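You operate a simulated robot arm through the tools that you are given. There is no shell and no other tool. Be economical: measure what you need, move in short steps, check, and stop when the job is done.

The job below is to be done with a simulated robot arm. You get a single attempt, and the scene is never put back.

JOB
Make room on the white side counter for the silver masher. At the end: the folded blue cloth from the white side counter is on the black side counter; the tall clear bottle stands where the white dumpling stood; the silver masher stands where the folded blue cloth stood; the white dumpling stands on top of the clear empty plum jar; whatever was shut is shut again. Leave all else as you found it, and nothing knocked over.

Only the result counts: the job must be done as asked and must still hold three seconds after the hand-in. Knocking over, shifting, dropping, spilling or breaking anything else fails it. Flat cloth is picked up by pressing the open fingertips on it (5 to 10 N) and closing them slowly along it; thin cloth reads only 2 to 8 mm in the jaws.

ROBOT AND FRAMES
A 6-joint arm with a two-finger parallel gripper, fixed in place. Base frame: the origin is at the foot of the arm, x ahead of it, y to its left, z up; the work surface is at about z = 860. Units: mm, degrees, N and s.
With the tool pointing down near the work surface it reaches from about 240 to 640 mm from the base axis. Its first joint turns from -66.0 to 66.0 degrees. Payload 2.7 kg.
The TCP is the grasp point between the finger pads, 23 mm short of the fingertips. In the tool frame z runs along the fingers and y along their closing line. Largest opening 94 mm; finger width 38, thickness 10; the body of the gripper, 54 by 96 mm, starts 39 mm behind the TCP.
Orientation is that of the tool frame in the base frame, as [roll, pitch, yaw] about the fixed x, y, z axes, in that order (R = Rz(yaw) Ry(pitch) Rx(roll)). With the fingers straight down and closing along the base's y, the tool's x points along the base's -x, its y along +y and its z along -z.

CONTROLS
- The arm moves only by the tool move_arm. Its argument "plan" is text: rows parted by semicolons, each of 6 numbers parted by spaces: the shift along the base's x, y, z in units of 20 mm (1.0 is 20 mm), then the turn, a rotation vector about the base's x, y, z in units of 8 degrees (1.0 is 8 degrees). In form: x y z rx ry rz; .... A call has 1 to 8 rows; each row shifts and turns the commanded pose from where the row before left it. "fingers" is the finger opening in mm, from 0 to 94, set as the call begins (left out, the last holds). A call with a number of a shift or a turn outside -1 to 1 is refused whole. Rows are played at 5 a second. More than 50 mm and 8.6 degrees between two rows, or a gripper value outside its range, and nothing of the call is played. Where a pose cannot be reached the arm comes as near as it can. A force on the tool above 40 N (or 10 N above the force at the start of the call, whichever is more), or a blocked arm, ends the call early, and 0.2 s more pass. Each finger travels about 45 mm/s and halts on what it meets, pressing with about 44 N; the grip force reading is that of the motor and also rises with nothing between the fingers. The clock runs only during rows and for 0.2 s after the last one: add rows that do not move to give the fingers time. It gives the time, the measured TCP pose, the force on the tool (base axes), the opening and the grip force at its end, in the units of the frame above (readings bear some noise).
- Cameras (640 x 400 px; columns grow to the right, rows downward): "scene" is fixed at [82.9, -446.1, 1386.7]; the picture's right is [0.63, -0.77, 0.00], its down [-0.55, -0.45, -0.70] and it looks along [0.54, 0.45, -0.71] (base axes); focal length 256 px, centre (320, 200). "wrist" rides on the gripper at [86, 16, -74] in the tool frame; the picture's right is [-0.18, 0.98, 0.00], its down [-0.58, -0.11, -0.81] and it looks along [-0.79, -0.15, 0.59] (tool axes); focal length 243 px, centre (320, 200). There is no depth. A picture from a camera that has moved, and an enlarged one, comes with that camera's place and axes in the base frame and with its lens.
- get_image(camera): a new picture of that camera. It takes no simulated time.
- close_up(camera, box): a new picture of the part [left, top, right, bottom] of that camera's present view, enlarged. It takes no simulated time.
- close_job(): hands the job in; it is judged then, once.

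Work in short steps. Places have to be worked out from the pictures, the camera data and where the tool is seen: move nearer, look again, correct. Check each grasp and each placing, and mend what went wrong. You have 120 turns and 84 pictures in all, those below and enlarged ones among them. Open the gripper and draw the arm clear of the work before you hand the job in, unless the task says otherwise; then end with one line.

The tools are called after ">>>" as a command line: name --argument value ..., lists and objects as JSON in quotes. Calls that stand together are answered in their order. move_arm: Moves the arm, as the interface text tells. Its arguments: {"type":"object","properties":{"plan":{"type":"string"},"fingers":{"type":"number"}},"required":["plan"]} The other tools are called the same way: get_image (camera) takes a picture; close_up (camera, box) takes an enlarged picture of a part of a camera's view; close_job () hands the job in.

At the start:

```text
time: 0.0
ee_pos: [380.2, 228.7, 1126.5]
tool_rot: [-180.0, 0.0, 180.0]
force: [-0.6, 0.1, 1.3]
finger_gap: 94.3
grasp_force: 0.0
```

scene: 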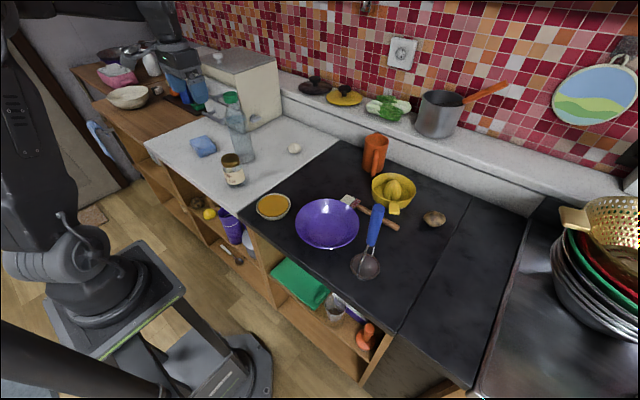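
wrist: 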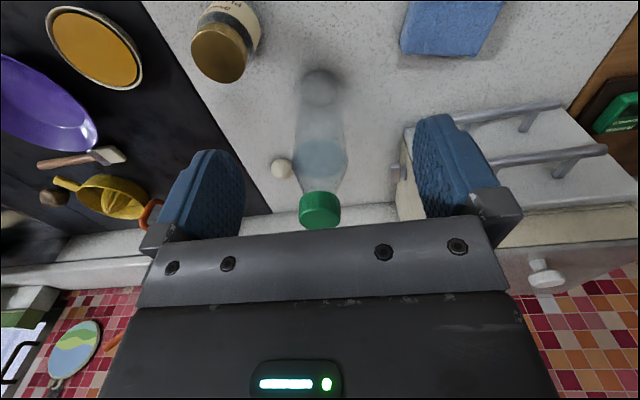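

I start by taking enlarged views to identify the objects.

>>> close_up --camera "scene" --box '[140, 70, 340, 195]'

>>> close_up --camera "scene" --box '[240, 170, 460, 307]'

>>> close_up --camera "scene" --box '[180, 180, 400, 390]'

>>> close_up --camera "scene" --box '[70, 30, 230, 130]'

```text
3.20 times, centred on (240, 132) of scene
camera zoom: at [82.9, -446.1, 1386.7], right [0.63, -0.77, 0.0], down [-0.55, -0.45, -0.7], along [0.54, 0.45, -0.71], focal length 818 px, centre (576, 416)
```

zoom: 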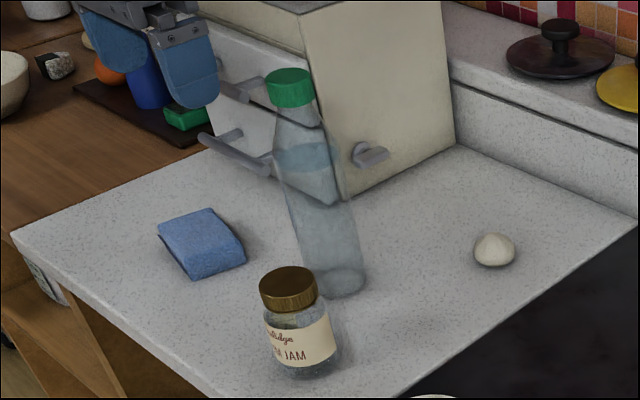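

```text
2.91 times, centred on (350, 238) of scene
camera zoom: at [82.9, -446.1, 1386.7], right [0.63, -0.77, 0.0], down [-0.55, -0.45, -0.7], along [0.54, 0.45, -0.71], focal length 743 px, centre (233, 88)
```

zoom: 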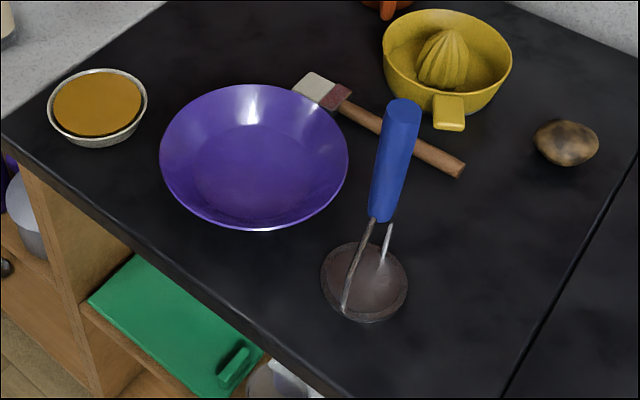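

```text
1.90 times, centred on (290, 285) of scene
camera zoom: at [82.9, -446.1, 1386.7], right [0.63, -0.77, 0.0], down [-0.55, -0.45, -0.7], along [0.54, 0.45, -0.71], focal length 487 px, centre (377, 38)
```

zoom: 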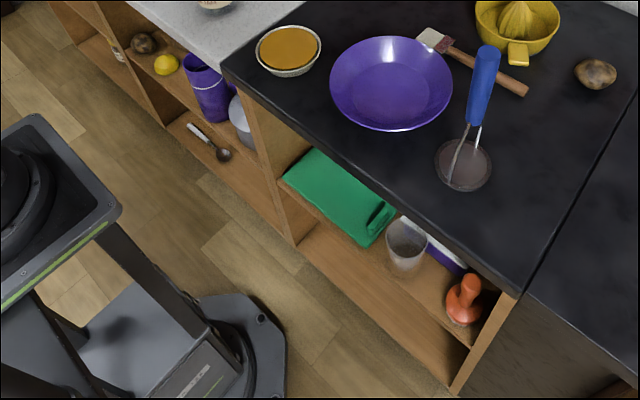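

```text
4.00 times, centred on (150, 80) of scene
camera zoom: at [82.9, -446.1, 1386.7], right [0.63, -0.77, 0.0], down [-0.55, -0.45, -0.7], along [0.54, 0.45, -0.71], focal length 1022 px, centre (1000, 680)
```

zoom: 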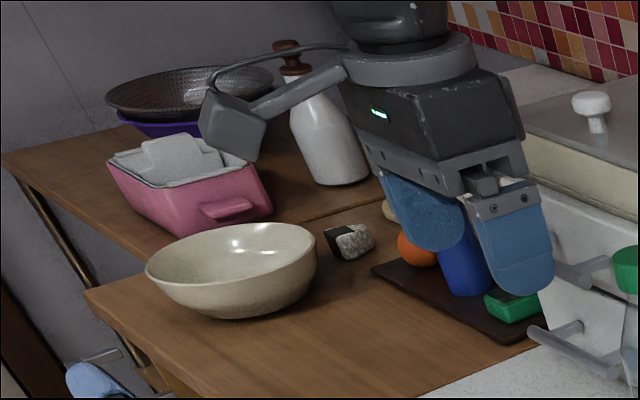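

The blue cloth is judged at about (418,372), the bottle (477,209), dumpling (613,113), jam jar (369,120) and standing masher (382,-330). I move above the cloth at a height that clears the bottle and look.

>>> move_arm --plan ".24 .89 0 0 0 0;.24 .89 0 0 0 0;.24 .89 0 0 0 0;.24 .89 0 0 0 0;.24 .89 0 0 0 0;.24 .89 0 0 0 0;.24 .89 0 0 0 0;.24 .89 0 0 0 0" --fingers 94

>>> get_image --camera "wrist"

>>> get_image --camera "scene"

```text
time: 1.8
ee_pos: [418.4, 371.9, 1126.6]
tool_rot: [-179.9, 0.0, 180.0]
force: [-0.2, -0.2, -0.1]
finger_gap: 94.1
grasp_force: 0.1
```

```text
77 pictures are left
camera wrist: at [333.0, 386.9, 1200.8], right [0.18, 0.98, 0.0], down [0.58, -0.11, 0.81], along [0.79, -0.15, -0.59], focal length 243 px, centre (320, 200)
```

wrist: 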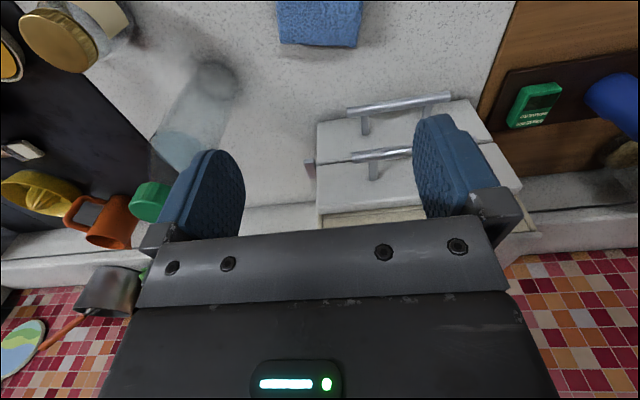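

```text
76 pictures are left
```

scene: 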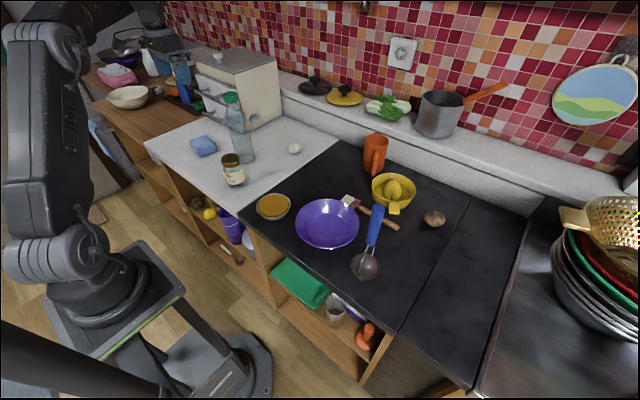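

The cloth is about 100 mm (y) by 60 mm (x), turned ~11°. I turn the tool about 79° so that the fingers close across its short side, then look.

>>> move_arm --plan "0 0 0 0 0 1;0 0 0 0 0 1;0 0 0 0 0 1;0 0 0 0 0 1;0 0 0 0 0 1;0 0 0 0 0 1;0 0 0 0 0 1;0 0 0 0 0 1"

>>> move_arm --plan "0 0 -1 0 0 1;0 0 -1 0 0 0.875;0 0 -1 0 0 0;0 0 -1 0 0 0;0 0 -1 0 0 0;0 0 -1 0 0 0;0 0 -1 0 0 0;0 0 0 0 0 0"

>>> get_image --camera "wrist"

>>> get_image --camera "scene"

```text
time: 3.6
ee_pos: [419.7, 371.8, 1126.9]
tool_rot: [179.9, 0.1, -115.9]
force: [-0.4, -1.0, -0.1]
finger_gap: 94.1
grasp_force: 0.0
```

```text
time: 5.4
ee_pos: [417.5, 372.0, 986.6]
tool_rot: [180.0, 0.1, -101.0]
force: [-0.1, 0.2, -0.1]
finger_gap: 93.9
grasp_force: 0.0
```

```text
75 pictures are left
camera wrist: at [387.1, 288.7, 1060.4], right [-0.93, 0.37, 0.0], down [0.22, 0.55, 0.81], along [0.3, 0.75, -0.59], focal length 243 px, centre (320, 200)
```

wrist: 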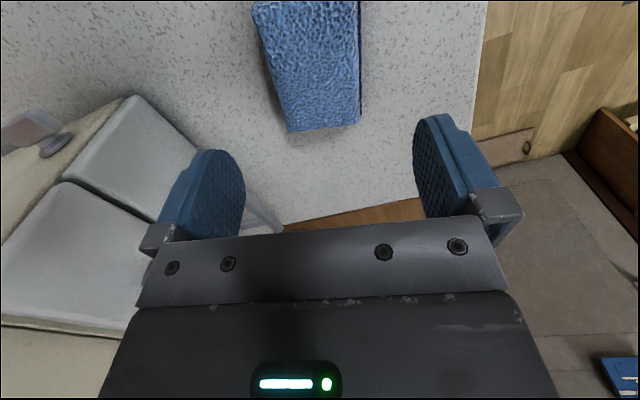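

```text
74 pictures are left
```

scene: 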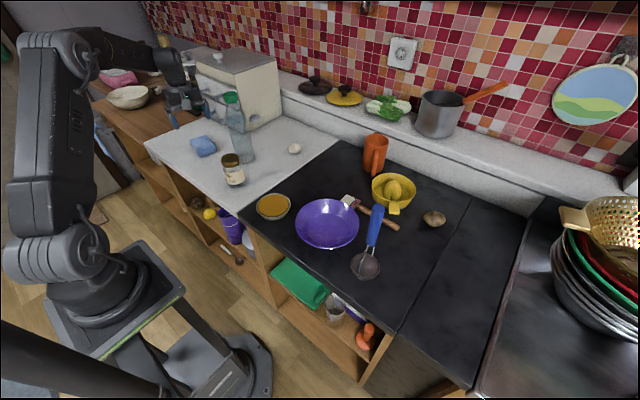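

The cloth centre is near (424,372) and it lies between the fingers, as wanted. I descend astride of it to just above the counter.

>>> move_arm --plan ".25 0 -1 0 0 -.2;0 0 -1 0 0 0;0 0 -1 0 0 0;0 0 -1 0 0 0;0 0 -.8 0 0 0;0 0 0 0 0 0"

>>> get_image --camera "wrist"

>>> close_up --camera "scene" --box '[140, 90, 268, 170]'

```text
time: 6.8
ee_pos: [424.4, 371.7, 888.4]
tool_rot: [-180.0, 0.0, -102.6]
force: [0.2, 0.7, 0.7]
finger_gap: 94.0
grasp_force: 0.0
```

```text
73 pictures are left
camera wrist: at [389.9, 290.8, 963.8], right [-0.92, 0.39, 0.0], down [0.23, 0.54, 0.81], along [0.32, 0.74, -0.59], focal length 243 px, centre (320, 200)
```

wrist: 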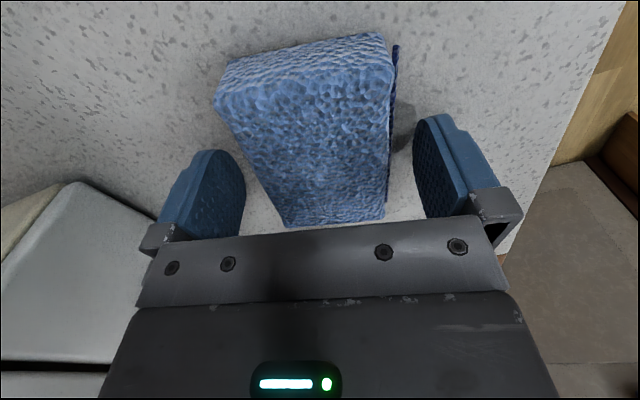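

```text
5.00 times, centred on (204, 130) of scene
camera zoom: at [82.9, -446.1, 1386.7], right [0.63, -0.77, 0.0], down [-0.55, -0.45, -0.7], along [0.54, 0.45, -0.71], focal length 1278 px, centre (900, 550)
```

zoom: 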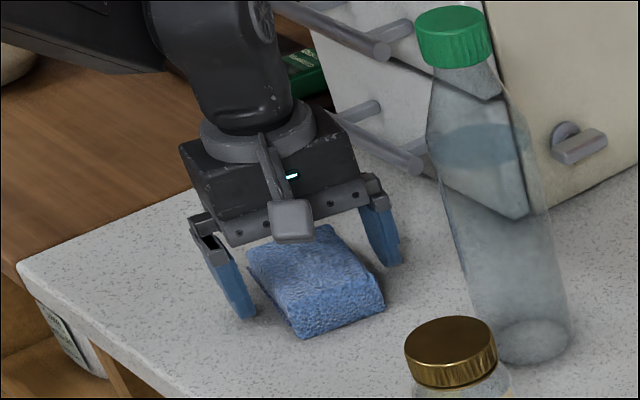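

The cloth is astride the fingers, about 20–25 mm thick. I close on it.

>>> move_arm --plan "0 0 -.1 0 0 0;0 0 0 0 0 0;0 0 0 0 0 0;0 0 0 0 0 0;0 0 0 0 0 0;0 0 0 0 0 0" --fingers 10

>>> get_image --camera "wrist"

```text
time: 8.2
ee_pos: [424.4, 372.2, 887.1]
tool_rot: [180.0, 0.0, -102.5]
force: [0.8, 0.2, 0.1]
finger_gap: 64.0
grasp_force: 44.4
```

```text
71 pictures are left
camera wrist: at [390.2, 290.7, 962.3], right [-0.92, 0.39, 0.0], down [0.23, 0.54, 0.81], along [0.32, 0.74, -0.59], focal length 243 px, centre (320, 200)
```

wrist: 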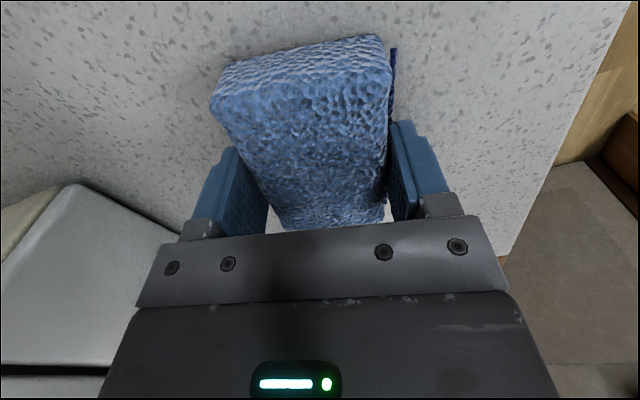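

The grip is firm at 64 mm. I lift it straight up, to clear the bottle's cap.

>>> move_arm --plan "0 0 1 0 0 0;0 0 1 0 0 0;0 0 1 0 0 0;0 0 1 0 0 0;0 0 1 0 0 0;0 0 1 0 0 0;0 0 1 0 0 0;0 0 1 0 0 0"

>>> move_arm --plan "-.6 0 1 0 0 0;-.6 0 1 0 0 0;-.6 0 1 0 0 0;-.6 0 1 0 0 0;-.6 -1 .4 0 0 0;0 -1 0 0 0 0;0 -1 0 0 0 0;0 -1 0 0 0 0"

>>> get_image --camera "scene"

```text
time: 10.0
ee_pos: [424.6, 370.6, 1048.7]
tool_rot: [180.0, 0.0, -102.6]
force: [0.5, 0.3, -0.7]
finger_gap: 10.0
grasp_force: 0.0
```

```text
time: 11.8
ee_pos: [364.2, 292.3, 1135.4]
tool_rot: [180.0, 0.0, -102.6]
force: [-0.1, -0.4, 1.0]
finger_gap: 9.9
grasp_force: 0.1
```

```text
70 pictures are left
```

scene: 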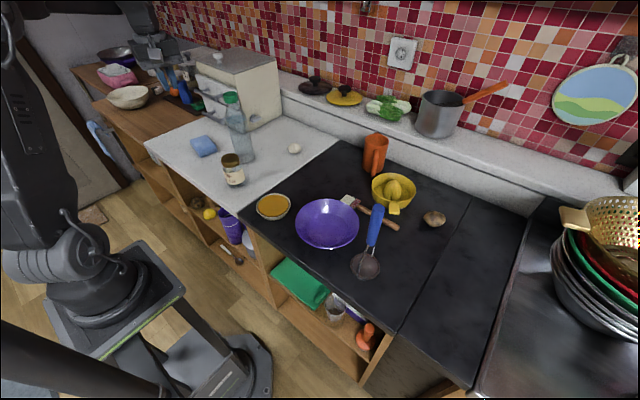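

The cloth slipped out and still lies at its place, so a side squeeze does not hold it. I go back above it, open, and use the press-and-pinch way instead.

>>> move_arm --plan "0 1 0 0 0 0;0 1 0 0 0 0;0 1 0 0 0 0;.6 1 -.4 0 0 0;.6 0 -1 0 0 0;.6 0 -1 0 0 0;.6 0 -1 0 0 0;.6 0 -1 0 0 0"

>>> move_arm --plan "0 0 -1 0 0 0;0 0 -1 0 0 0;0 0 -1 0 0 0;0 0 -1 0 0 0;0 0 -1 0 0 0;0 0 0 0 0 0" --fingers 60

>>> get_image --camera "wrist"

>>> close_up --camera "scene" --box '[140, 90, 268, 170]'

```text
time: 13.6
ee_pos: [424.4, 370.7, 1047.4]
tool_rot: [179.9, 0.2, -102.6]
force: [-0.4, 0.3, 0.5]
finger_gap: 9.9
grasp_force: 0.1
```

```text
time: 15.0
ee_pos: [424.3, 372.4, 946.1]
tool_rot: [179.9, 0.0, -102.6]
force: [-0.1, 0.1, 0.6]
finger_gap: 60.2
grasp_force: 0.1
```

```text
69 pictures are left
camera wrist: at [390.6, 290.1, 1021.7], right [-0.92, 0.39, 0.0], down [0.23, 0.54, 0.81], along [0.32, 0.74, -0.59], focal length 243 px, centre (320, 200)
```

wrist: 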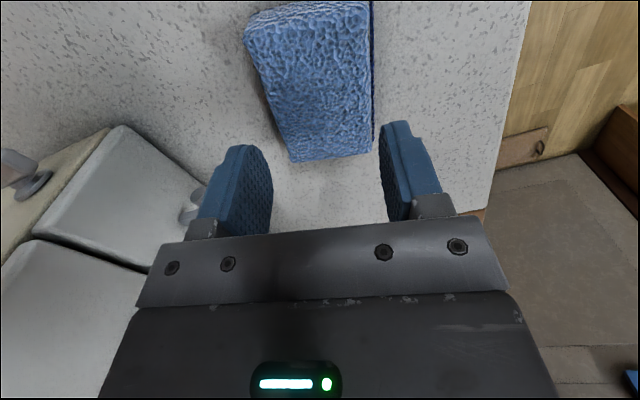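

```text
5.00 times, centred on (204, 130) of scene
camera zoom: at [82.9, -446.1, 1386.7], right [0.63, -0.77, 0.0], down [-0.55, -0.45, -0.7], along [0.54, 0.45, -0.71], focal length 1278 px, centre (900, 550)
```

zoom: 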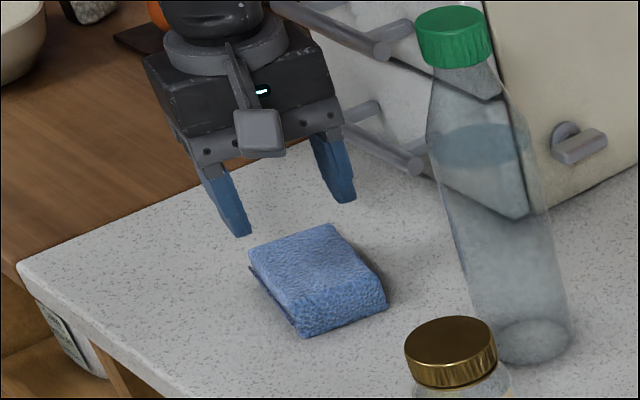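

I set a 40 mm opening and come down toward the top of the cloth with the fingertips.

>>> move_arm --plan "0 0 -1 0 0 0;0 0 -.5 0 0 0;0 0 -.15 0 0 0;0 0 0 0 0 0" --fingers 40

>>> move_arm --plan "0 0 -.1 0 0 0;0 0 -.1 0 0 0;0 0 0 0 0 0"

>>> move_arm --plan "0 0 -.1 0 0 0;0 0 -.1 0 0 0;0 0 0 0 0 0"

```text
time: 16.0
ee_pos: [425.2, 370.6, 915.8]
tool_rot: [179.9, 0.0, -102.5]
force: [0.3, -0.9, -0.8]
finger_gap: 40.0
grasp_force: 0.1
```

```text
time: 16.8
ee_pos: [423.7, 371.8, 913.0]
tool_rot: [-179.9, 0.3, -102.6]
force: [-4.9, -4.2, 16.0]
finger_gap: 40.0
grasp_force: 0.0
```

```text
time: 17.4
ee_pos: [424.6, 372.0, 912.9]
tool_rot: [-179.7, 0.4, -102.5]
force: [-0.2, -0.1, 5.6]
finger_gap: 40.0
grasp_force: 0.2
stopped in row 2: the force on the tool passed its limit (the readings are from after the stop); the commanded pose is now the measured one
```

The fingertips touch the cloth's top at z≈890 with about 5.6 N. Now I close slowly along it.

>>> move_arm --plan "0 0 0 0 0 0;0 0 0 0 0 0" --fingers 34

>>> move_arm --plan "0 0 0 0 0 0;0 0 0 0 0 0" --fingers 28

```text
time: 18.0
ee_pos: [426.1, 373.8, 913.6]
tool_rot: [-179.7, 0.5, -102.7]
force: [-2.8, 0.9, 10.5]
finger_gap: 35.1
grasp_force: 1.4
```

```text
time: 18.6
ee_pos: [425.3, 373.0, 912.7]
tool_rot: [-179.7, 0.4, -102.6]
force: [-4.4, 2.4, 14.6]
finger_gap: 30.2
grasp_force: 2.4
```

Force has risen a little to ~14 N; I ease up half a millimetre and continue to close.

>>> move_arm --plan "0 0 .03 0 0 0;0 0 0 0 0 0" --fingers 22

>>> move_arm --plan "0 0 0 0 0 0;0 0 0 0 0 0" --fingers 15

>>> get_image --camera "wrist"

```text
time: 19.2
ee_pos: [425.2, 372.9, 913.9]
tool_rot: [-179.7, 0.3, -102.7]
force: [-2.6, 3.2, 12.5]
finger_gap: 25.4
grasp_force: 4.3
```

```text
time: 19.8
ee_pos: [425.3, 372.1, 913.3]
tool_rot: [-179.8, 0.2, -102.6]
force: [-4.9, 0.6, 14.3]
finger_gap: 18.5
grasp_force: 3.4
```

```text
67 pictures are left
camera wrist: at [390.9, 290.3, 986.5], right [-0.92, 0.39, 0.0], down [0.23, 0.54, 0.81], along [0.32, 0.74, -0.59], focal length 243 px, centre (320, 200)
```

wrist: 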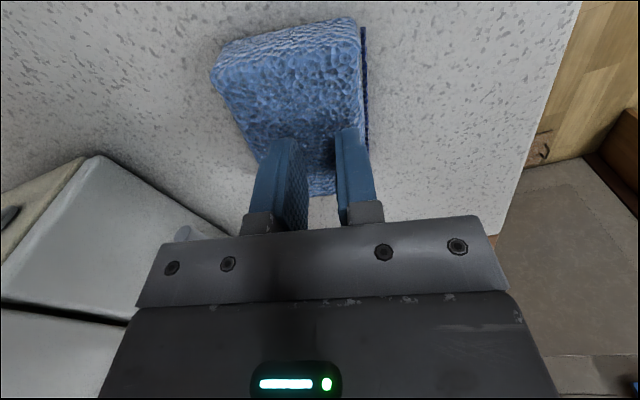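

I keep closing slowly and then check the gap.

>>> move_arm --plan "0 0 0 0 0 0;0 0 0 0 0 0" --fingers 9

>>> move_arm --plan "0 0 0 0 0 0;0 0 0 0 0 0;0 0 0 0 0 0" --fingers 0

>>> move_arm --plan "0 0 .5 0 0 0;0 0 .5 0 0 0;0 0 0 0 0 0"

>>> get_image --camera "wrist"

```text
time: 20.4
ee_pos: [424.0, 372.3, 912.3]
tool_rot: [-179.8, 0.3, -102.6]
force: [-3.6, 0.6, 12.2]
finger_gap: 12.2
grasp_force: 3.0
```

```text
time: 21.2
ee_pos: [425.3, 372.1, 913.0]
tool_rot: [-179.8, 0.2, -102.6]
force: [-1.2, 1.6, 11.2]
finger_gap: 0.1
grasp_force: 42.6
```

```text
time: 22.0
ee_pos: [424.6, 373.1, 932.7]
tool_rot: [-179.9, 0.2, -102.6]
force: [0.2, 0.1, -0.2]
finger_gap: 0.0
grasp_force: 42.4
```

```text
66 pictures are left
camera wrist: at [391.1, 290.4, 1006.0], right [-0.92, 0.39, 0.0], down [0.23, 0.54, 0.81], along [0.32, 0.74, -0.59], focal length 243 px, centre (320, 200)
```

wrist: 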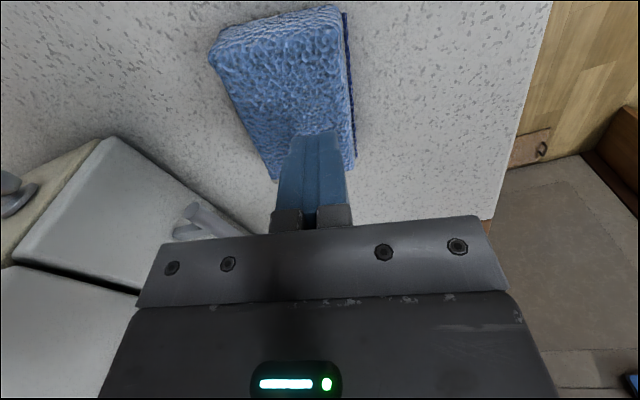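

The closed tips grip nothing, so the cloth acts as a firm 30 mm block. I retry the side grip a bit deeper, and will lift very slowly this time.

>>> move_arm --plan "0 0 0 0 0 0;0 0 0 0 0 0;0 0 0 0 0 0;0 0 0 0 0 0;0 0 0 0 0 0;0 0 0 0 0 0" --fingers 94

>>> move_arm --plan "0 0 -1 0 0 0;0 0 -.9 0 0 0;0 0 -.4 0 0 0;0 0 0 0 0 0"

>>> close_up --camera "scene" --box '[160, 105, 240, 155]'

>>> get_image --camera "wrist"

```text
time: 23.4
ee_pos: [425.4, 372.7, 931.2]
tool_rot: [-179.8, 0.3, -102.6]
force: [-0.1, -0.4, -0.5]
finger_gap: 94.1
grasp_force: 0.1
```

```text
time: 24.4
ee_pos: [424.4, 372.8, 886.5]
tool_rot: [-179.8, 0.2, -102.7]
force: [-0.9, -0.7, 0.1]
finger_gap: 94.0
grasp_force: 0.1
```

```text
8.00 times, centred on (200, 130) of scene
camera zoom: at [82.9, -446.1, 1386.7], right [0.63, -0.77, 0.0], down [-0.55, -0.45, -0.7], along [0.54, 0.45, -0.71], focal length 2044 px, centre (1280, 760)
```

zoom: 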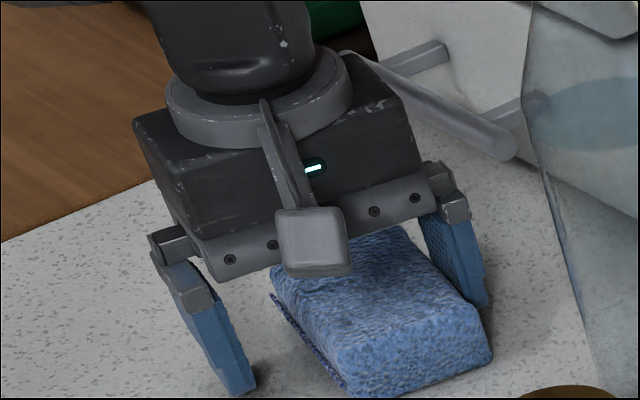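

```text
64 pictures are left
camera wrist: at [391.5, 290.9, 959.8], right [-0.92, 0.39, 0.0], down [0.23, 0.54, 0.81], along [0.32, 0.74, -0.59], focal length 243 px, centre (320, 200)
```

wrist: 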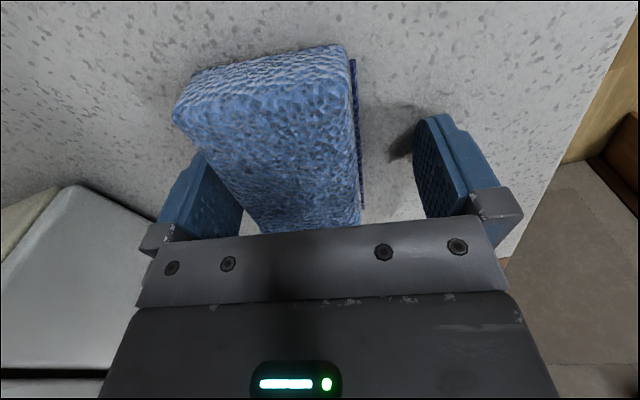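

The presses dragged the cloth about 12 mm to +x. I shift over to re-centre, then close.

>>> move_arm --plan ".3 -.07 0 0 0 0;.3 -.07 0 0 0 0;0 0 -.05 0 0 0;0 0 0 0 0 0"

>>> move_arm --plan "0 0 0 0 0 0;0 0 0 0 0 0;0 0 0 0 0 0;0 0 0 0 0 0;0 0 0 0 0 0" --fingers 50

>>> move_arm --plan "0 0 .1 0 0 0;0 0 .1 0 0 0;0 0 .1 0 0 0;0 0 .1 0 0 0"

>>> get_image --camera "wrist"

```text
time: 25.4
ee_pos: [437.6, 368.4, 885.1]
tool_rot: [-179.9, 0.3, -102.6]
force: [-0.2, -1.0, -0.6]
finger_gap: 94.0
grasp_force: 0.0
```

```text
time: 26.6
ee_pos: [436.5, 369.3, 885.1]
tool_rot: [-179.8, 0.3, -102.6]
force: [-0.4, -0.2, 0.1]
finger_gap: 64.1
grasp_force: 44.4
```

```text
time: 27.6
ee_pos: [438.1, 369.8, 893.0]
tool_rot: [-179.8, 0.4, -102.6]
force: [0.3, -0.7, -0.2]
finger_gap: 64.0
grasp_force: 44.1
```

```text
63 pictures are left
camera wrist: at [403.3, 287.6, 967.1], right [-0.92, 0.39, 0.0], down [0.23, 0.54, 0.81], along [0.32, 0.74, -0.59], focal length 243 px, centre (320, 200)
```

wrist: 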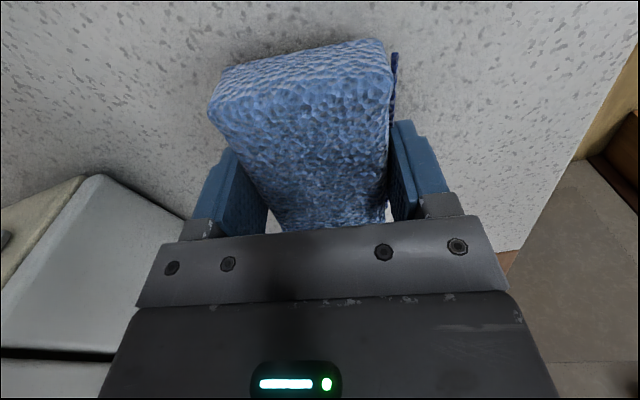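

The grip still reads 64 mm after 8 mm of lift. I go on gently and look again.

>>> move_arm --plan "0 0 .15 0 0 0;0 0 .15 0 0 0;0 0 .2 0 0 0;0 0 .2 0 0 0;0 0 .2 0 0 0;0 0 .2 0 0 0"

>>> close_up --camera "scene" --box '[140, 90, 268, 170]'

```text
time: 29.0
ee_pos: [437.2, 369.6, 915.7]
tool_rot: [-179.8, 0.3, -102.6]
force: [0.3, -0.1, -0.3]
finger_gap: 64.0
grasp_force: 43.6
```

```text
5.00 times, centred on (204, 130) of scene
camera zoom: at [82.9, -446.1, 1386.7], right [0.63, -0.77, 0.0], down [-0.55, -0.45, -0.7], along [0.54, 0.45, -0.71], focal length 1278 px, centre (900, 550)
```

zoom: 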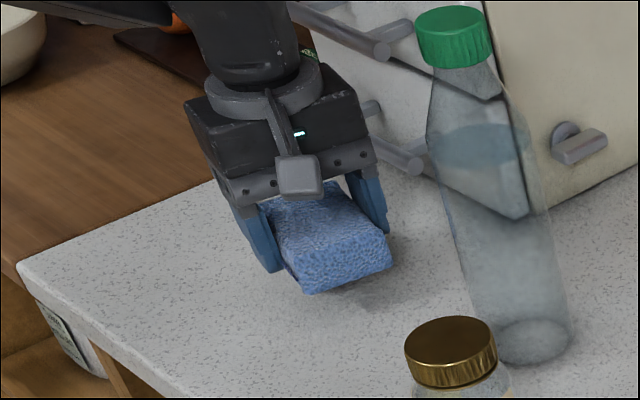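

It is lifted now; the earlier slip came from jerking. I lift on smoothly with ramped steps and draw in to x≈360, away from the bottle.

>>> move_arm --plan "0 0 .2 0 0 0;0 0 .3 0 0 0;-.1 0 .4 0 0 0;-.2 0 .5 0 0 0;-.3 0 .5 0 0 0;-.4 0 .5 0 0 0;-.4 0 .5 0 0 0;-.3 0 .4 0 0 0"

>>> move_arm --plan "-.3 0 .5 0 0 0;-.4 0 .5 0 0 0;-.4 0 .5 0 0 0;-.4 -.1 .5 0 0 0;-.3 -.2 .5 0 0 0;-.2 -.3 .4 0 0 0;-.1 -.4 .2 0 0 0;0 -.5 0 0 0 0"

>>> get_image --camera "scene"

```text
time: 30.8
ee_pos: [403.9, 370.8, 981.9]
tool_rot: [-179.8, 0.2, -102.7]
force: [-0.2, -0.5, -0.1]
finger_gap: 63.8
grasp_force: 43.8
```

```text
time: 32.6
ee_pos: [360.5, 339.0, 1043.6]
tool_rot: [-179.8, 0.2, -102.6]
force: [0.1, 0.2, -0.7]
finger_gap: 64.0
grasp_force: 44.4
```

```text
61 pictures are left
```

scene: 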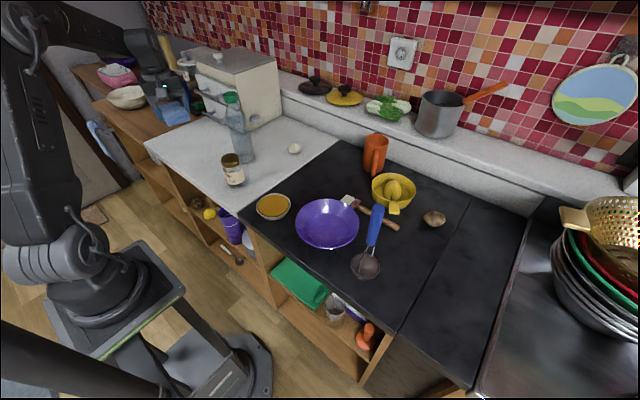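

The cloth is still held. I carry it along y past the bottle at x≈360 and above the jar.

>>> move_arm --plan "0 -.6 0 0 0 0;0 -.7 0 0 0 0;0 -.8 0 0 0 0;0 -.8 0 0 0 0;0 -.8 0 0 0 0;0 -.8 0 0 0 0;0 -.8 0 0 0 0;0 -.7 0 0 0 0"

>>> move_arm --plan "0 -.7 0 0 0 0;0 -.8 0 0 0 0;0 -.8 0 0 0 0;0 -.8 0 0 0 0;0 -.8 0 0 0 0;0 -.8 0 0 0 0;.2 -.8 0 0 0 0;.3 -.6 0 0 0 0"

>>> move_arm --plan ".5 -.7 0 0 0 0;.7 -.7 0 0 0 0;.8 -.7 0 0 0 0;.8 -.7 0 0 0 0;.8 -.7 0 0 0 0;.8 -.7 0 0 0 0;.8 -.6 0 0 0 0;.6 -.5 0 0 0 0"

>>> get_image --camera "scene"

```text
time: 34.4
ee_pos: [360.4, 218.6, 1044.3]
tool_rot: [-179.8, 0.2, -102.6]
force: [-0.1, 0.0, -0.3]
finger_gap: 64.0
grasp_force: 44.1
```

```text
time: 36.2
ee_pos: [370.7, 97.1, 1043.7]
tool_rot: [-179.7, 0.3, -102.6]
force: [0.1, -0.1, -0.1]
finger_gap: 63.7
grasp_force: 43.9
```

```text
time: 38.0
ee_pos: [487.1, -8.0, 1044.4]
tool_rot: [-179.8, 0.4, -102.6]
force: [0.0, 0.2, -0.9]
finger_gap: 64.0
grasp_force: 44.4
```

```text
60 pictures are left
```

scene: 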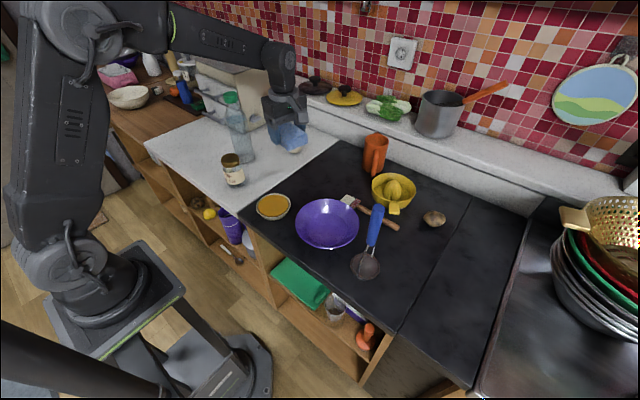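

Now I carry on to above (525,-50), then look from the wrist camera.

>>> move_arm --plan ".5 -.5 0 0 0 0;.5 -.6 0 0 0 0;.5 -.6 -.3 0 0 0;.4 -.4 -.5 0 0 0;0 0 -.6 0 0 0;0 0 -.6 0 0 0;0 0 -.6 0 0 0;0 0 -.4 0 0 0"

>>> get_image --camera "scene"

>>> get_image --camera "wrist"

```text
time: 39.8
ee_pos: [524.4, -49.9, 983.1]
tool_rot: [-179.8, 0.3, -102.7]
force: [0.7, 0.8, -0.7]
finger_gap: 63.9
grasp_force: 43.9
```

```text
59 pictures are left
```

scene: 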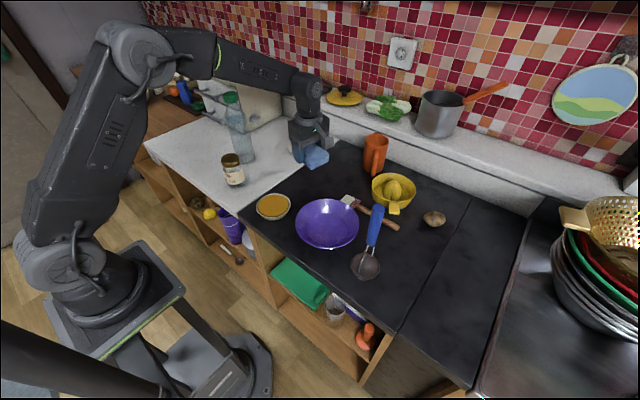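

```text
58 pictures are left
camera wrist: at [490.7, -132.5, 1057.0], right [-0.92, 0.39, 0.0], down [0.23, 0.54, 0.81], along [0.32, 0.74, -0.59], focal length 243 px, centre (320, 200)
```

wrist: 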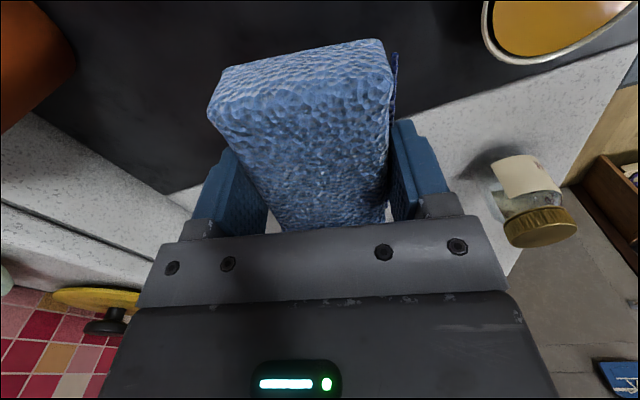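

The landing spot is clear. I lower to just above the counter with shrinking steps.

>>> move_arm --plan "0 -.3 -.4 0 0 0;0 -.3 -.6 0 0 0;0 0 -.7 0 0 0;0 0 -.7 0 0 0;0 0 -.7 0 0 0;0 0 -.6 0 0 0;0 0 -.5 0 0 0;0 0 -.3 0 0 0"

>>> move_arm --plan "0 0 -.1 0 0 0;0 0 -.1 0 0 0;0 0 -.07 0 0 0;0 0 0 0 0 0"

```text
time: 41.6
ee_pos: [523.7, -61.6, 893.6]
tool_rot: [-179.8, 0.3, -102.6]
force: [0.3, 0.3, 0.9]
finger_gap: 64.3
grasp_force: 43.7
```

```text
time: 42.6
ee_pos: [524.3, -62.6, 887.5]
tool_rot: [-179.8, 0.3, -102.6]
force: [-0.4, -0.3, -1.1]
finger_gap: 64.1
grasp_force: 43.9
```

Close to the surface; two more tiny steps until I feel contact.

>>> move_arm --plan "0 0 -.05 0 0 0;0 0 -.05 0 0 0;0 0 0 0 0 0"

>>> move_arm --plan "0 0 0 0 0 0;0 0 0 0 0 0;0 0 0 0 0 0;0 0 0 0 0 0" --fingers 94

>>> move_arm --plan "0 0 .3 0 0 0;0 0 .6 0 0 0;0 0 1 0 0 0;0 0 1 0 0 0;0 0 1 0 0 0;0 0 1 0 0 0;0 0 1 0 0 0;0 0 1 0 0 0"

>>> get_image --camera "scene"

>>> get_image --camera "wrist"

```text
time: 43.4
ee_pos: [524.1, -61.4, 885.3]
tool_rot: [-179.8, 0.4, -102.5]
force: [0.1, 0.3, -0.9]
finger_gap: 63.9
grasp_force: 44.1
```

```text
time: 44.4
ee_pos: [524.2, -62.6, 886.2]
tool_rot: [-179.8, 0.2, -102.6]
force: [-1.0, 0.0, -0.2]
finger_gap: 93.7
grasp_force: 0.1
```

```text
time: 46.2
ee_pos: [524.7, -62.1, 1023.9]
tool_rot: [-179.8, 0.4, -102.5]
force: [0.2, -0.1, 0.2]
finger_gap: 94.0
grasp_force: 0.1
```

```text
57 pictures are left
```

scene: 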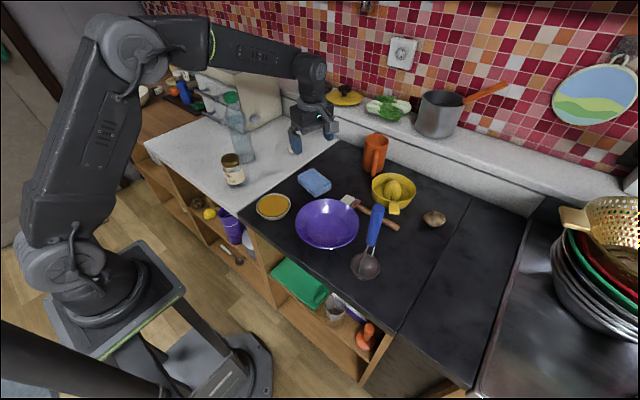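

```text
56 pictures are left
camera wrist: at [491.2, -143.7, 1098.2], right [-0.92, 0.39, 0.0], down [0.23, 0.54, 0.81], along [0.32, 0.74, -0.59], focal length 243 px, centre (320, 200)
```

wrist: 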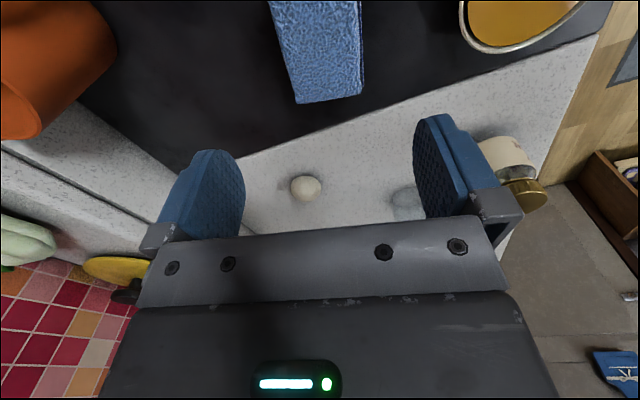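

The cloth lies on the black counter. Next is the masher at about (382,-330): I rise to z≈1120, turn back to yaw 180, and move over it.

>>> move_arm --plan "-.447 -.8375 .6 0 0 -1;-.447 -.8375 .6 0 0 -1;-.447 -.8375 .6 0 0 -1;-.447 -.8375 .6 0 0 -1;-.447 -.8375 .6 0 0 -1;-.447 -.8375 .6 0 0 -1;-.447 -.8375 .6 0 0 -1;-.447 -.8375 .6 0 0 -1"

>>> move_arm --plan "-.447 -.5 0 0 0 -1;-.447 -.5 0 0 0 -.68;-.447 -.5 0 0 0 0;-.447 -.5 0 0 0 0;-.447 -.5 0 0 0 0;-.447 -.5 0 0 0 0;0 0 0 0 0 0" --fingers 60

>>> get_image --camera "wrist"

>>> get_image --camera "scene"

```text
time: 48.0
ee_pos: [454.6, -196.4, 1120.1]
tool_rot: [-179.8, 0.2, -166.7]
force: [-0.4, 0.0, -0.2]
finger_gap: 94.0
grasp_force: 0.0
```

```text
time: 49.6
ee_pos: [399.9, -258.4, 1120.6]
tool_rot: [-179.8, 0.3, -179.9]
force: [-0.8, 0.4, 0.4]
finger_gap: 60.0
grasp_force: 0.1
```

```text
55 pictures are left
camera wrist: at [314.2, -241.2, 1194.0], right [0.18, 0.98, 0.0], down [0.58, -0.11, 0.81], along [0.8, -0.15, -0.59], focal length 243 px, centre (320, 200)
```

wrist: 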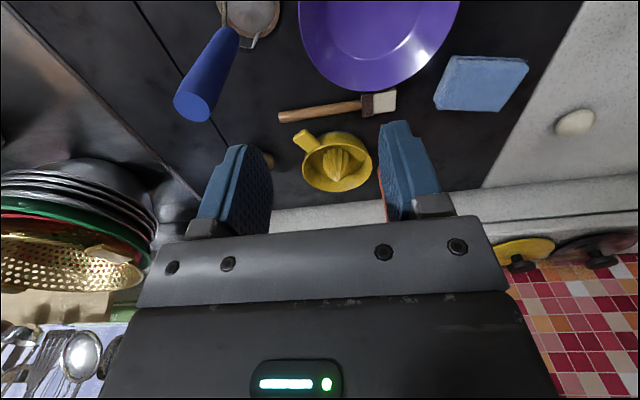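

```text
54 pictures are left
```

scene: 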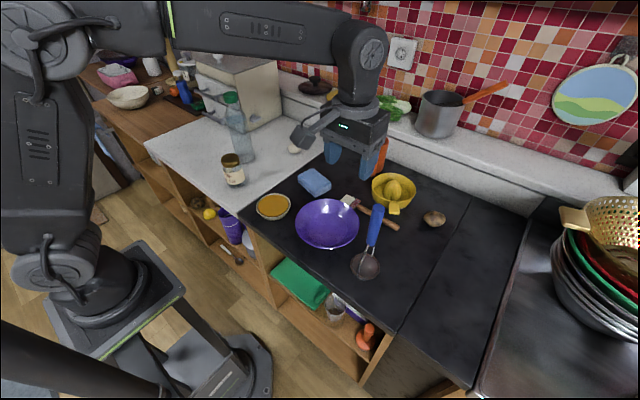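

The two views agree: the handle stands at about (384,-331), with its top near z 1062. I move above it and check.

>>> move_arm --plan "-.2 -.9 0 0 0 0;-.2 -.9 0 0 0 0;-.2 -.9 0 0 0 0;-.2 -.93 0 0 0 0;0 0 0 0 0 0"

>>> get_image --camera "wrist"

>>> close_up --camera "scene" --box '[300, 130, 460, 290]'

```text
time: 50.8
ee_pos: [384.2, -330.9, 1120.0]
tool_rot: [-179.7, 0.3, -180.0]
force: [0.3, -0.1, 0.5]
finger_gap: 60.0
grasp_force: 0.1
```

```text
53 pictures are left
camera wrist: at [298.3, -314.1, 1194.2], right [0.18, 0.98, 0.0], down [0.58, -0.11, 0.81], along [0.8, -0.15, -0.59], focal length 243 px, centre (320, 200)
```

wrist: 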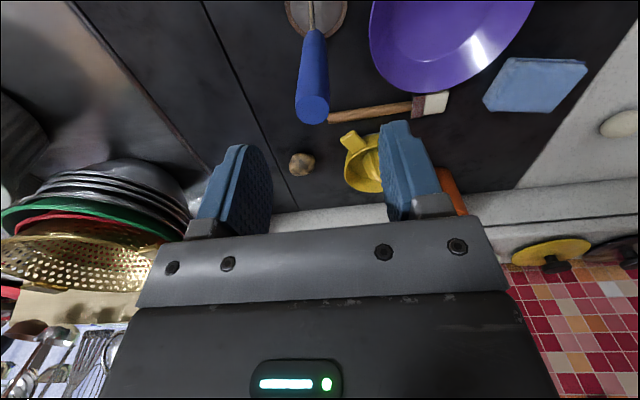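

```text
2.50 times, centred on (380, 210) of scene
camera zoom: at [82.9, -446.1, 1386.7], right [0.63, -0.77, 0.0], down [-0.55, -0.45, -0.7], along [0.54, 0.45, -0.71], focal length 639 px, centre (170, 175)
```

zoom: 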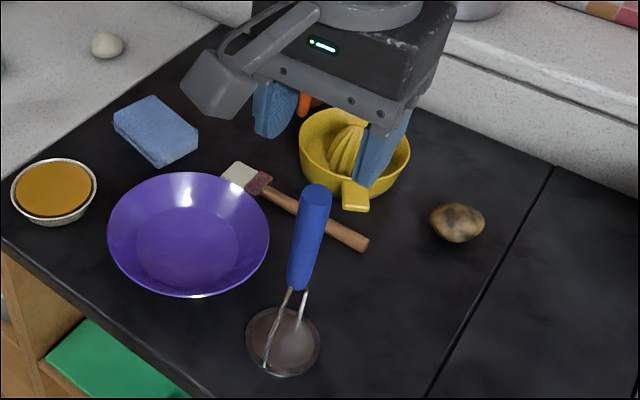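

The handle (≈21 mm thick) is centred within about 3 mm. I descend so the pads straddle its top part.

>>> move_arm --plan "0 -.15 -1 0 0 0;0 0 -1 0 0 0;0 0 -1 0 0 0;0 0 -.7 0 0 0;0 0 -.4 0 0 0;0 0 0 0 0 0"

>>> get_image --camera "wrist"

>>> close_up --camera "scene" --box '[300, 130, 460, 290]'

```text
time: 52.2
ee_pos: [384.6, -333.8, 1037.8]
tool_rot: [-179.8, 0.2, 180.0]
force: [-1.3, -0.2, 0.4]
finger_gap: 59.8
grasp_force: 0.2
```

```text
51 pictures are left
camera wrist: at [298.5, -317.1, 1111.5], right [0.18, 0.98, 0.0], down [0.58, -0.11, 0.81], along [0.8, -0.15, -0.59], focal length 243 px, centre (320, 200)
```

wrist: 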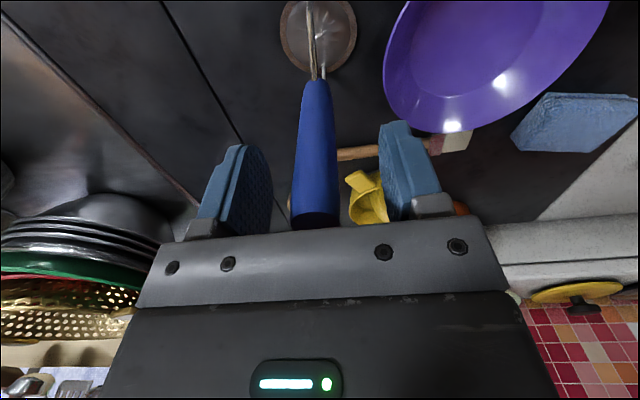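

```text
2.50 times, centred on (380, 210) of scene
camera zoom: at [82.9, -446.1, 1386.7], right [0.63, -0.77, 0.0], down [-0.55, -0.45, -0.7], along [0.54, 0.45, -0.71], focal length 639 px, centre (170, 175)
```

zoom: 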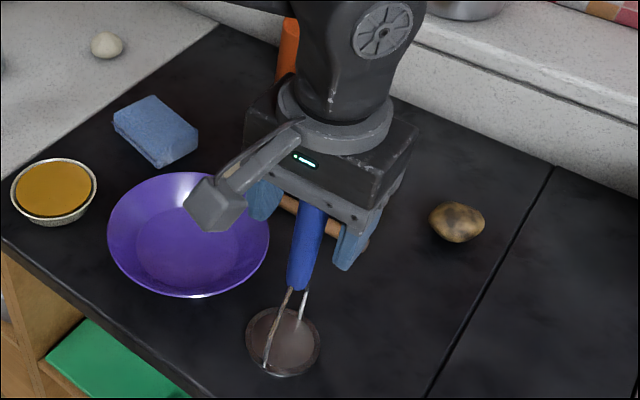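

The handle is between the pads, top just below the gripper body. I trim 1.5 mm in y and close.

>>> move_arm --plan "0 -.08 0 0 0 0;0 0 0 0 0 0"

>>> move_arm --plan "0 0 0 0 0 0;0 0 0 0 0 0;0 0 0 0 0 0;0 0 0 0 0 0" --fingers 8

>>> move_arm --plan "0 0 .1 0 0 0;0 0 .1 0 0 0;0 0 .15 0 0 0;0 0 .2 0 0 0;0 0 .3 0 0 0;0 0 .3 0 0 0"

>>> get_image --camera "scene"

>>> get_image --camera "wrist"

```text
time: 52.8
ee_pos: [384.7, -334.2, 1038.0]
tool_rot: [-179.8, 0.2, 180.0]
force: [-0.2, 0.1, -0.7]
finger_gap: 60.2
grasp_force: 0.1
```

```text
time: 53.8
ee_pos: [383.5, -334.4, 1038.2]
tool_rot: [-179.8, 0.3, 180.0]
force: [-0.1, 0.4, -0.1]
finger_gap: 24.4
grasp_force: 43.5
```

```text
time: 55.2
ee_pos: [384.8, -333.6, 1062.2]
tool_rot: [-179.9, 0.3, -179.9]
force: [-0.4, 0.6, -2.0]
finger_gap: 24.2
grasp_force: 43.8
```

```text
49 pictures are left
```

scene: 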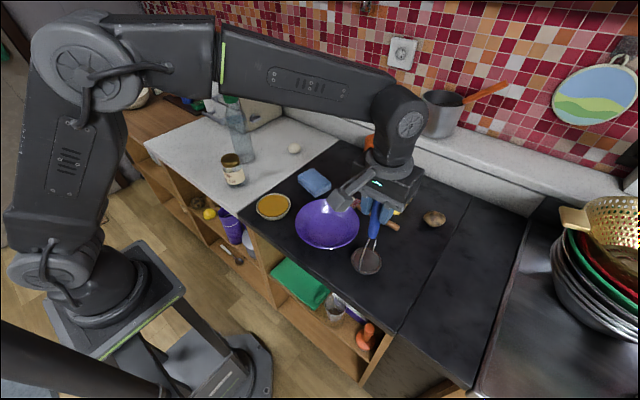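

```text
48 pictures are left
camera wrist: at [298.8, -318.2, 1134.9], right [0.18, 0.98, 0.0], down [0.58, -0.11, 0.81], along [0.8, -0.15, -0.59], focal length 243 px, centre (320, 200)
```

wrist: 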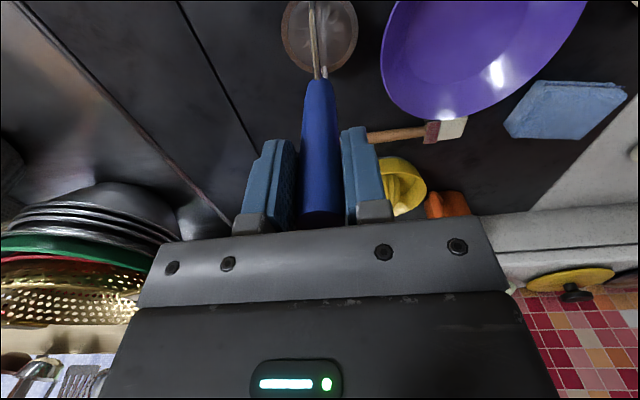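

The masher hangs straight in the jaws. I lift it smoothly to ~1175 so its disc clears the jar, easing to x≈365.

>>> move_arm --plan "0 0 .3 0 0 0;0 0 .5 0 0 0;0 0 .7 0 0 0;0 0 .8 0 0 0;0 0 .8 0 0 0;0 0 .8 0 0 0;0 0 .8 0 0 0;0 .2 .6 0 0 0"

>>> move_arm --plan "-.1 .4 .3 0 0 0;-.2 .6 .1 0 0 0;-.2 .8 0 0 0 0;-.2 .9 0 0 0 0;-.2 .9 0 0 0 0;0 .9 0 0 0 0;0 .9 0 0 0 0;0 .9 0 0 0 0"

>>> move_arm --plan "0 .9 0 0 0 0;0 .9 0 0 0 0;0 .9 0 0 0 0;0 .9 0 0 0 0;0 .9 0 0 0 0;0 .9 0 0 0 0;0 .9 0 0 0 0;0 .9 0 0 0 0"

>>> get_image --camera "scene"

```text
time: 57.0
ee_pos: [385.4, -329.5, 1167.0]
tool_rot: [-179.8, 0.3, 180.0]
force: [-0.9, -0.7, -1.3]
finger_gap: 24.3
grasp_force: 44.1
```

```text
time: 58.8
ee_pos: [366.1, -203.5, 1175.7]
tool_rot: [-179.9, 0.4, 180.0]
force: [-0.9, -0.1, -1.1]
finger_gap: 24.2
grasp_force: 43.2
```

```text
time: 60.6
ee_pos: [365.1, -60.3, 1176.3]
tool_rot: [-179.8, 0.3, -180.0]
force: [-0.3, 0.6, -1.2]
finger_gap: 24.4
grasp_force: 43.8
```

```text
47 pictures are left
```

scene: 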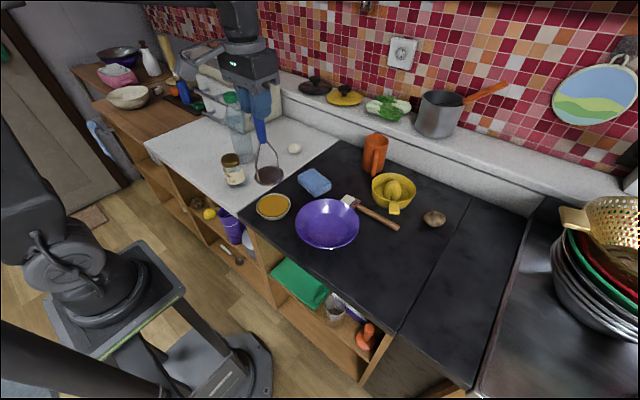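

Held steady. I go on past the jar with 20 mm more height for safety, toward the former cloth place.

>>> move_arm --plan "0 .8 .25 0 0 0;0 .9 .25 0 0 0;-.1 .9 .25 0 0 0;-.1 .9 .25 0 0 0;-.2 .9 0 0 0 0;-.2 .9 0 0 0 0;0 .9 0 0 0 0;0 .9 0 0 0 0"

>>> move_arm --plan "0 .9 0 0 0 0;0 .9 0 0 0 0;0 .9 0 0 0 0;0 .9 0 0 0 0;0 .9 0 0 0 0;0 .9 0 0 0 0;0 .9 0 0 0 0;0 .9 0 0 0 0"

>>> move_arm --plan ".2 .9 0 0 0 0;.4 .9 0 0 0 0;.5 .9 0 0 0 0;.6 .9 0 0 0 0;.6 .9 0 0 0 0;.6 .8 0 0 0 0;.4 .6 0 0 0 0;.2 .4 0 0 0 0"

>>> get_image --camera "scene"

```text
time: 62.4
ee_pos: [354.7, 82.1, 1195.3]
tool_rot: [-179.8, 0.3, 180.0]
force: [0.4, -0.3, -1.3]
finger_gap: 24.2
grasp_force: 44.1
```

```text
time: 64.2
ee_pos: [355.1, 226.1, 1194.7]
tool_rot: [-179.9, 0.2, 179.8]
force: [0.0, 0.3, -0.5]
finger_gap: 24.4
grasp_force: 44.2
```

```text
time: 66.0
ee_pos: [424.1, 352.7, 1194.1]
tool_rot: [-179.7, 0.4, 179.9]
force: [0.5, 0.6, -0.4]
finger_gap: 24.3
grasp_force: 44.0
```

```text
46 pictures are left
```

scene: 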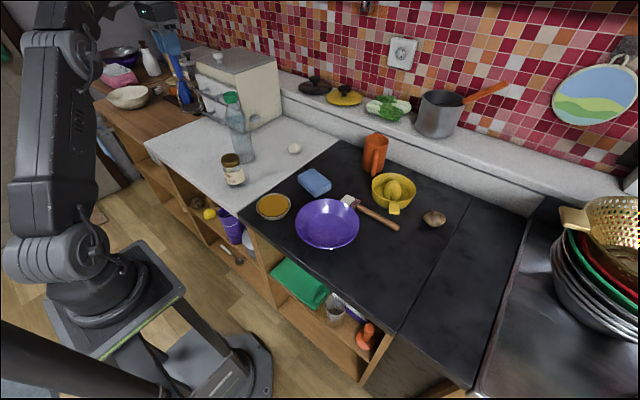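

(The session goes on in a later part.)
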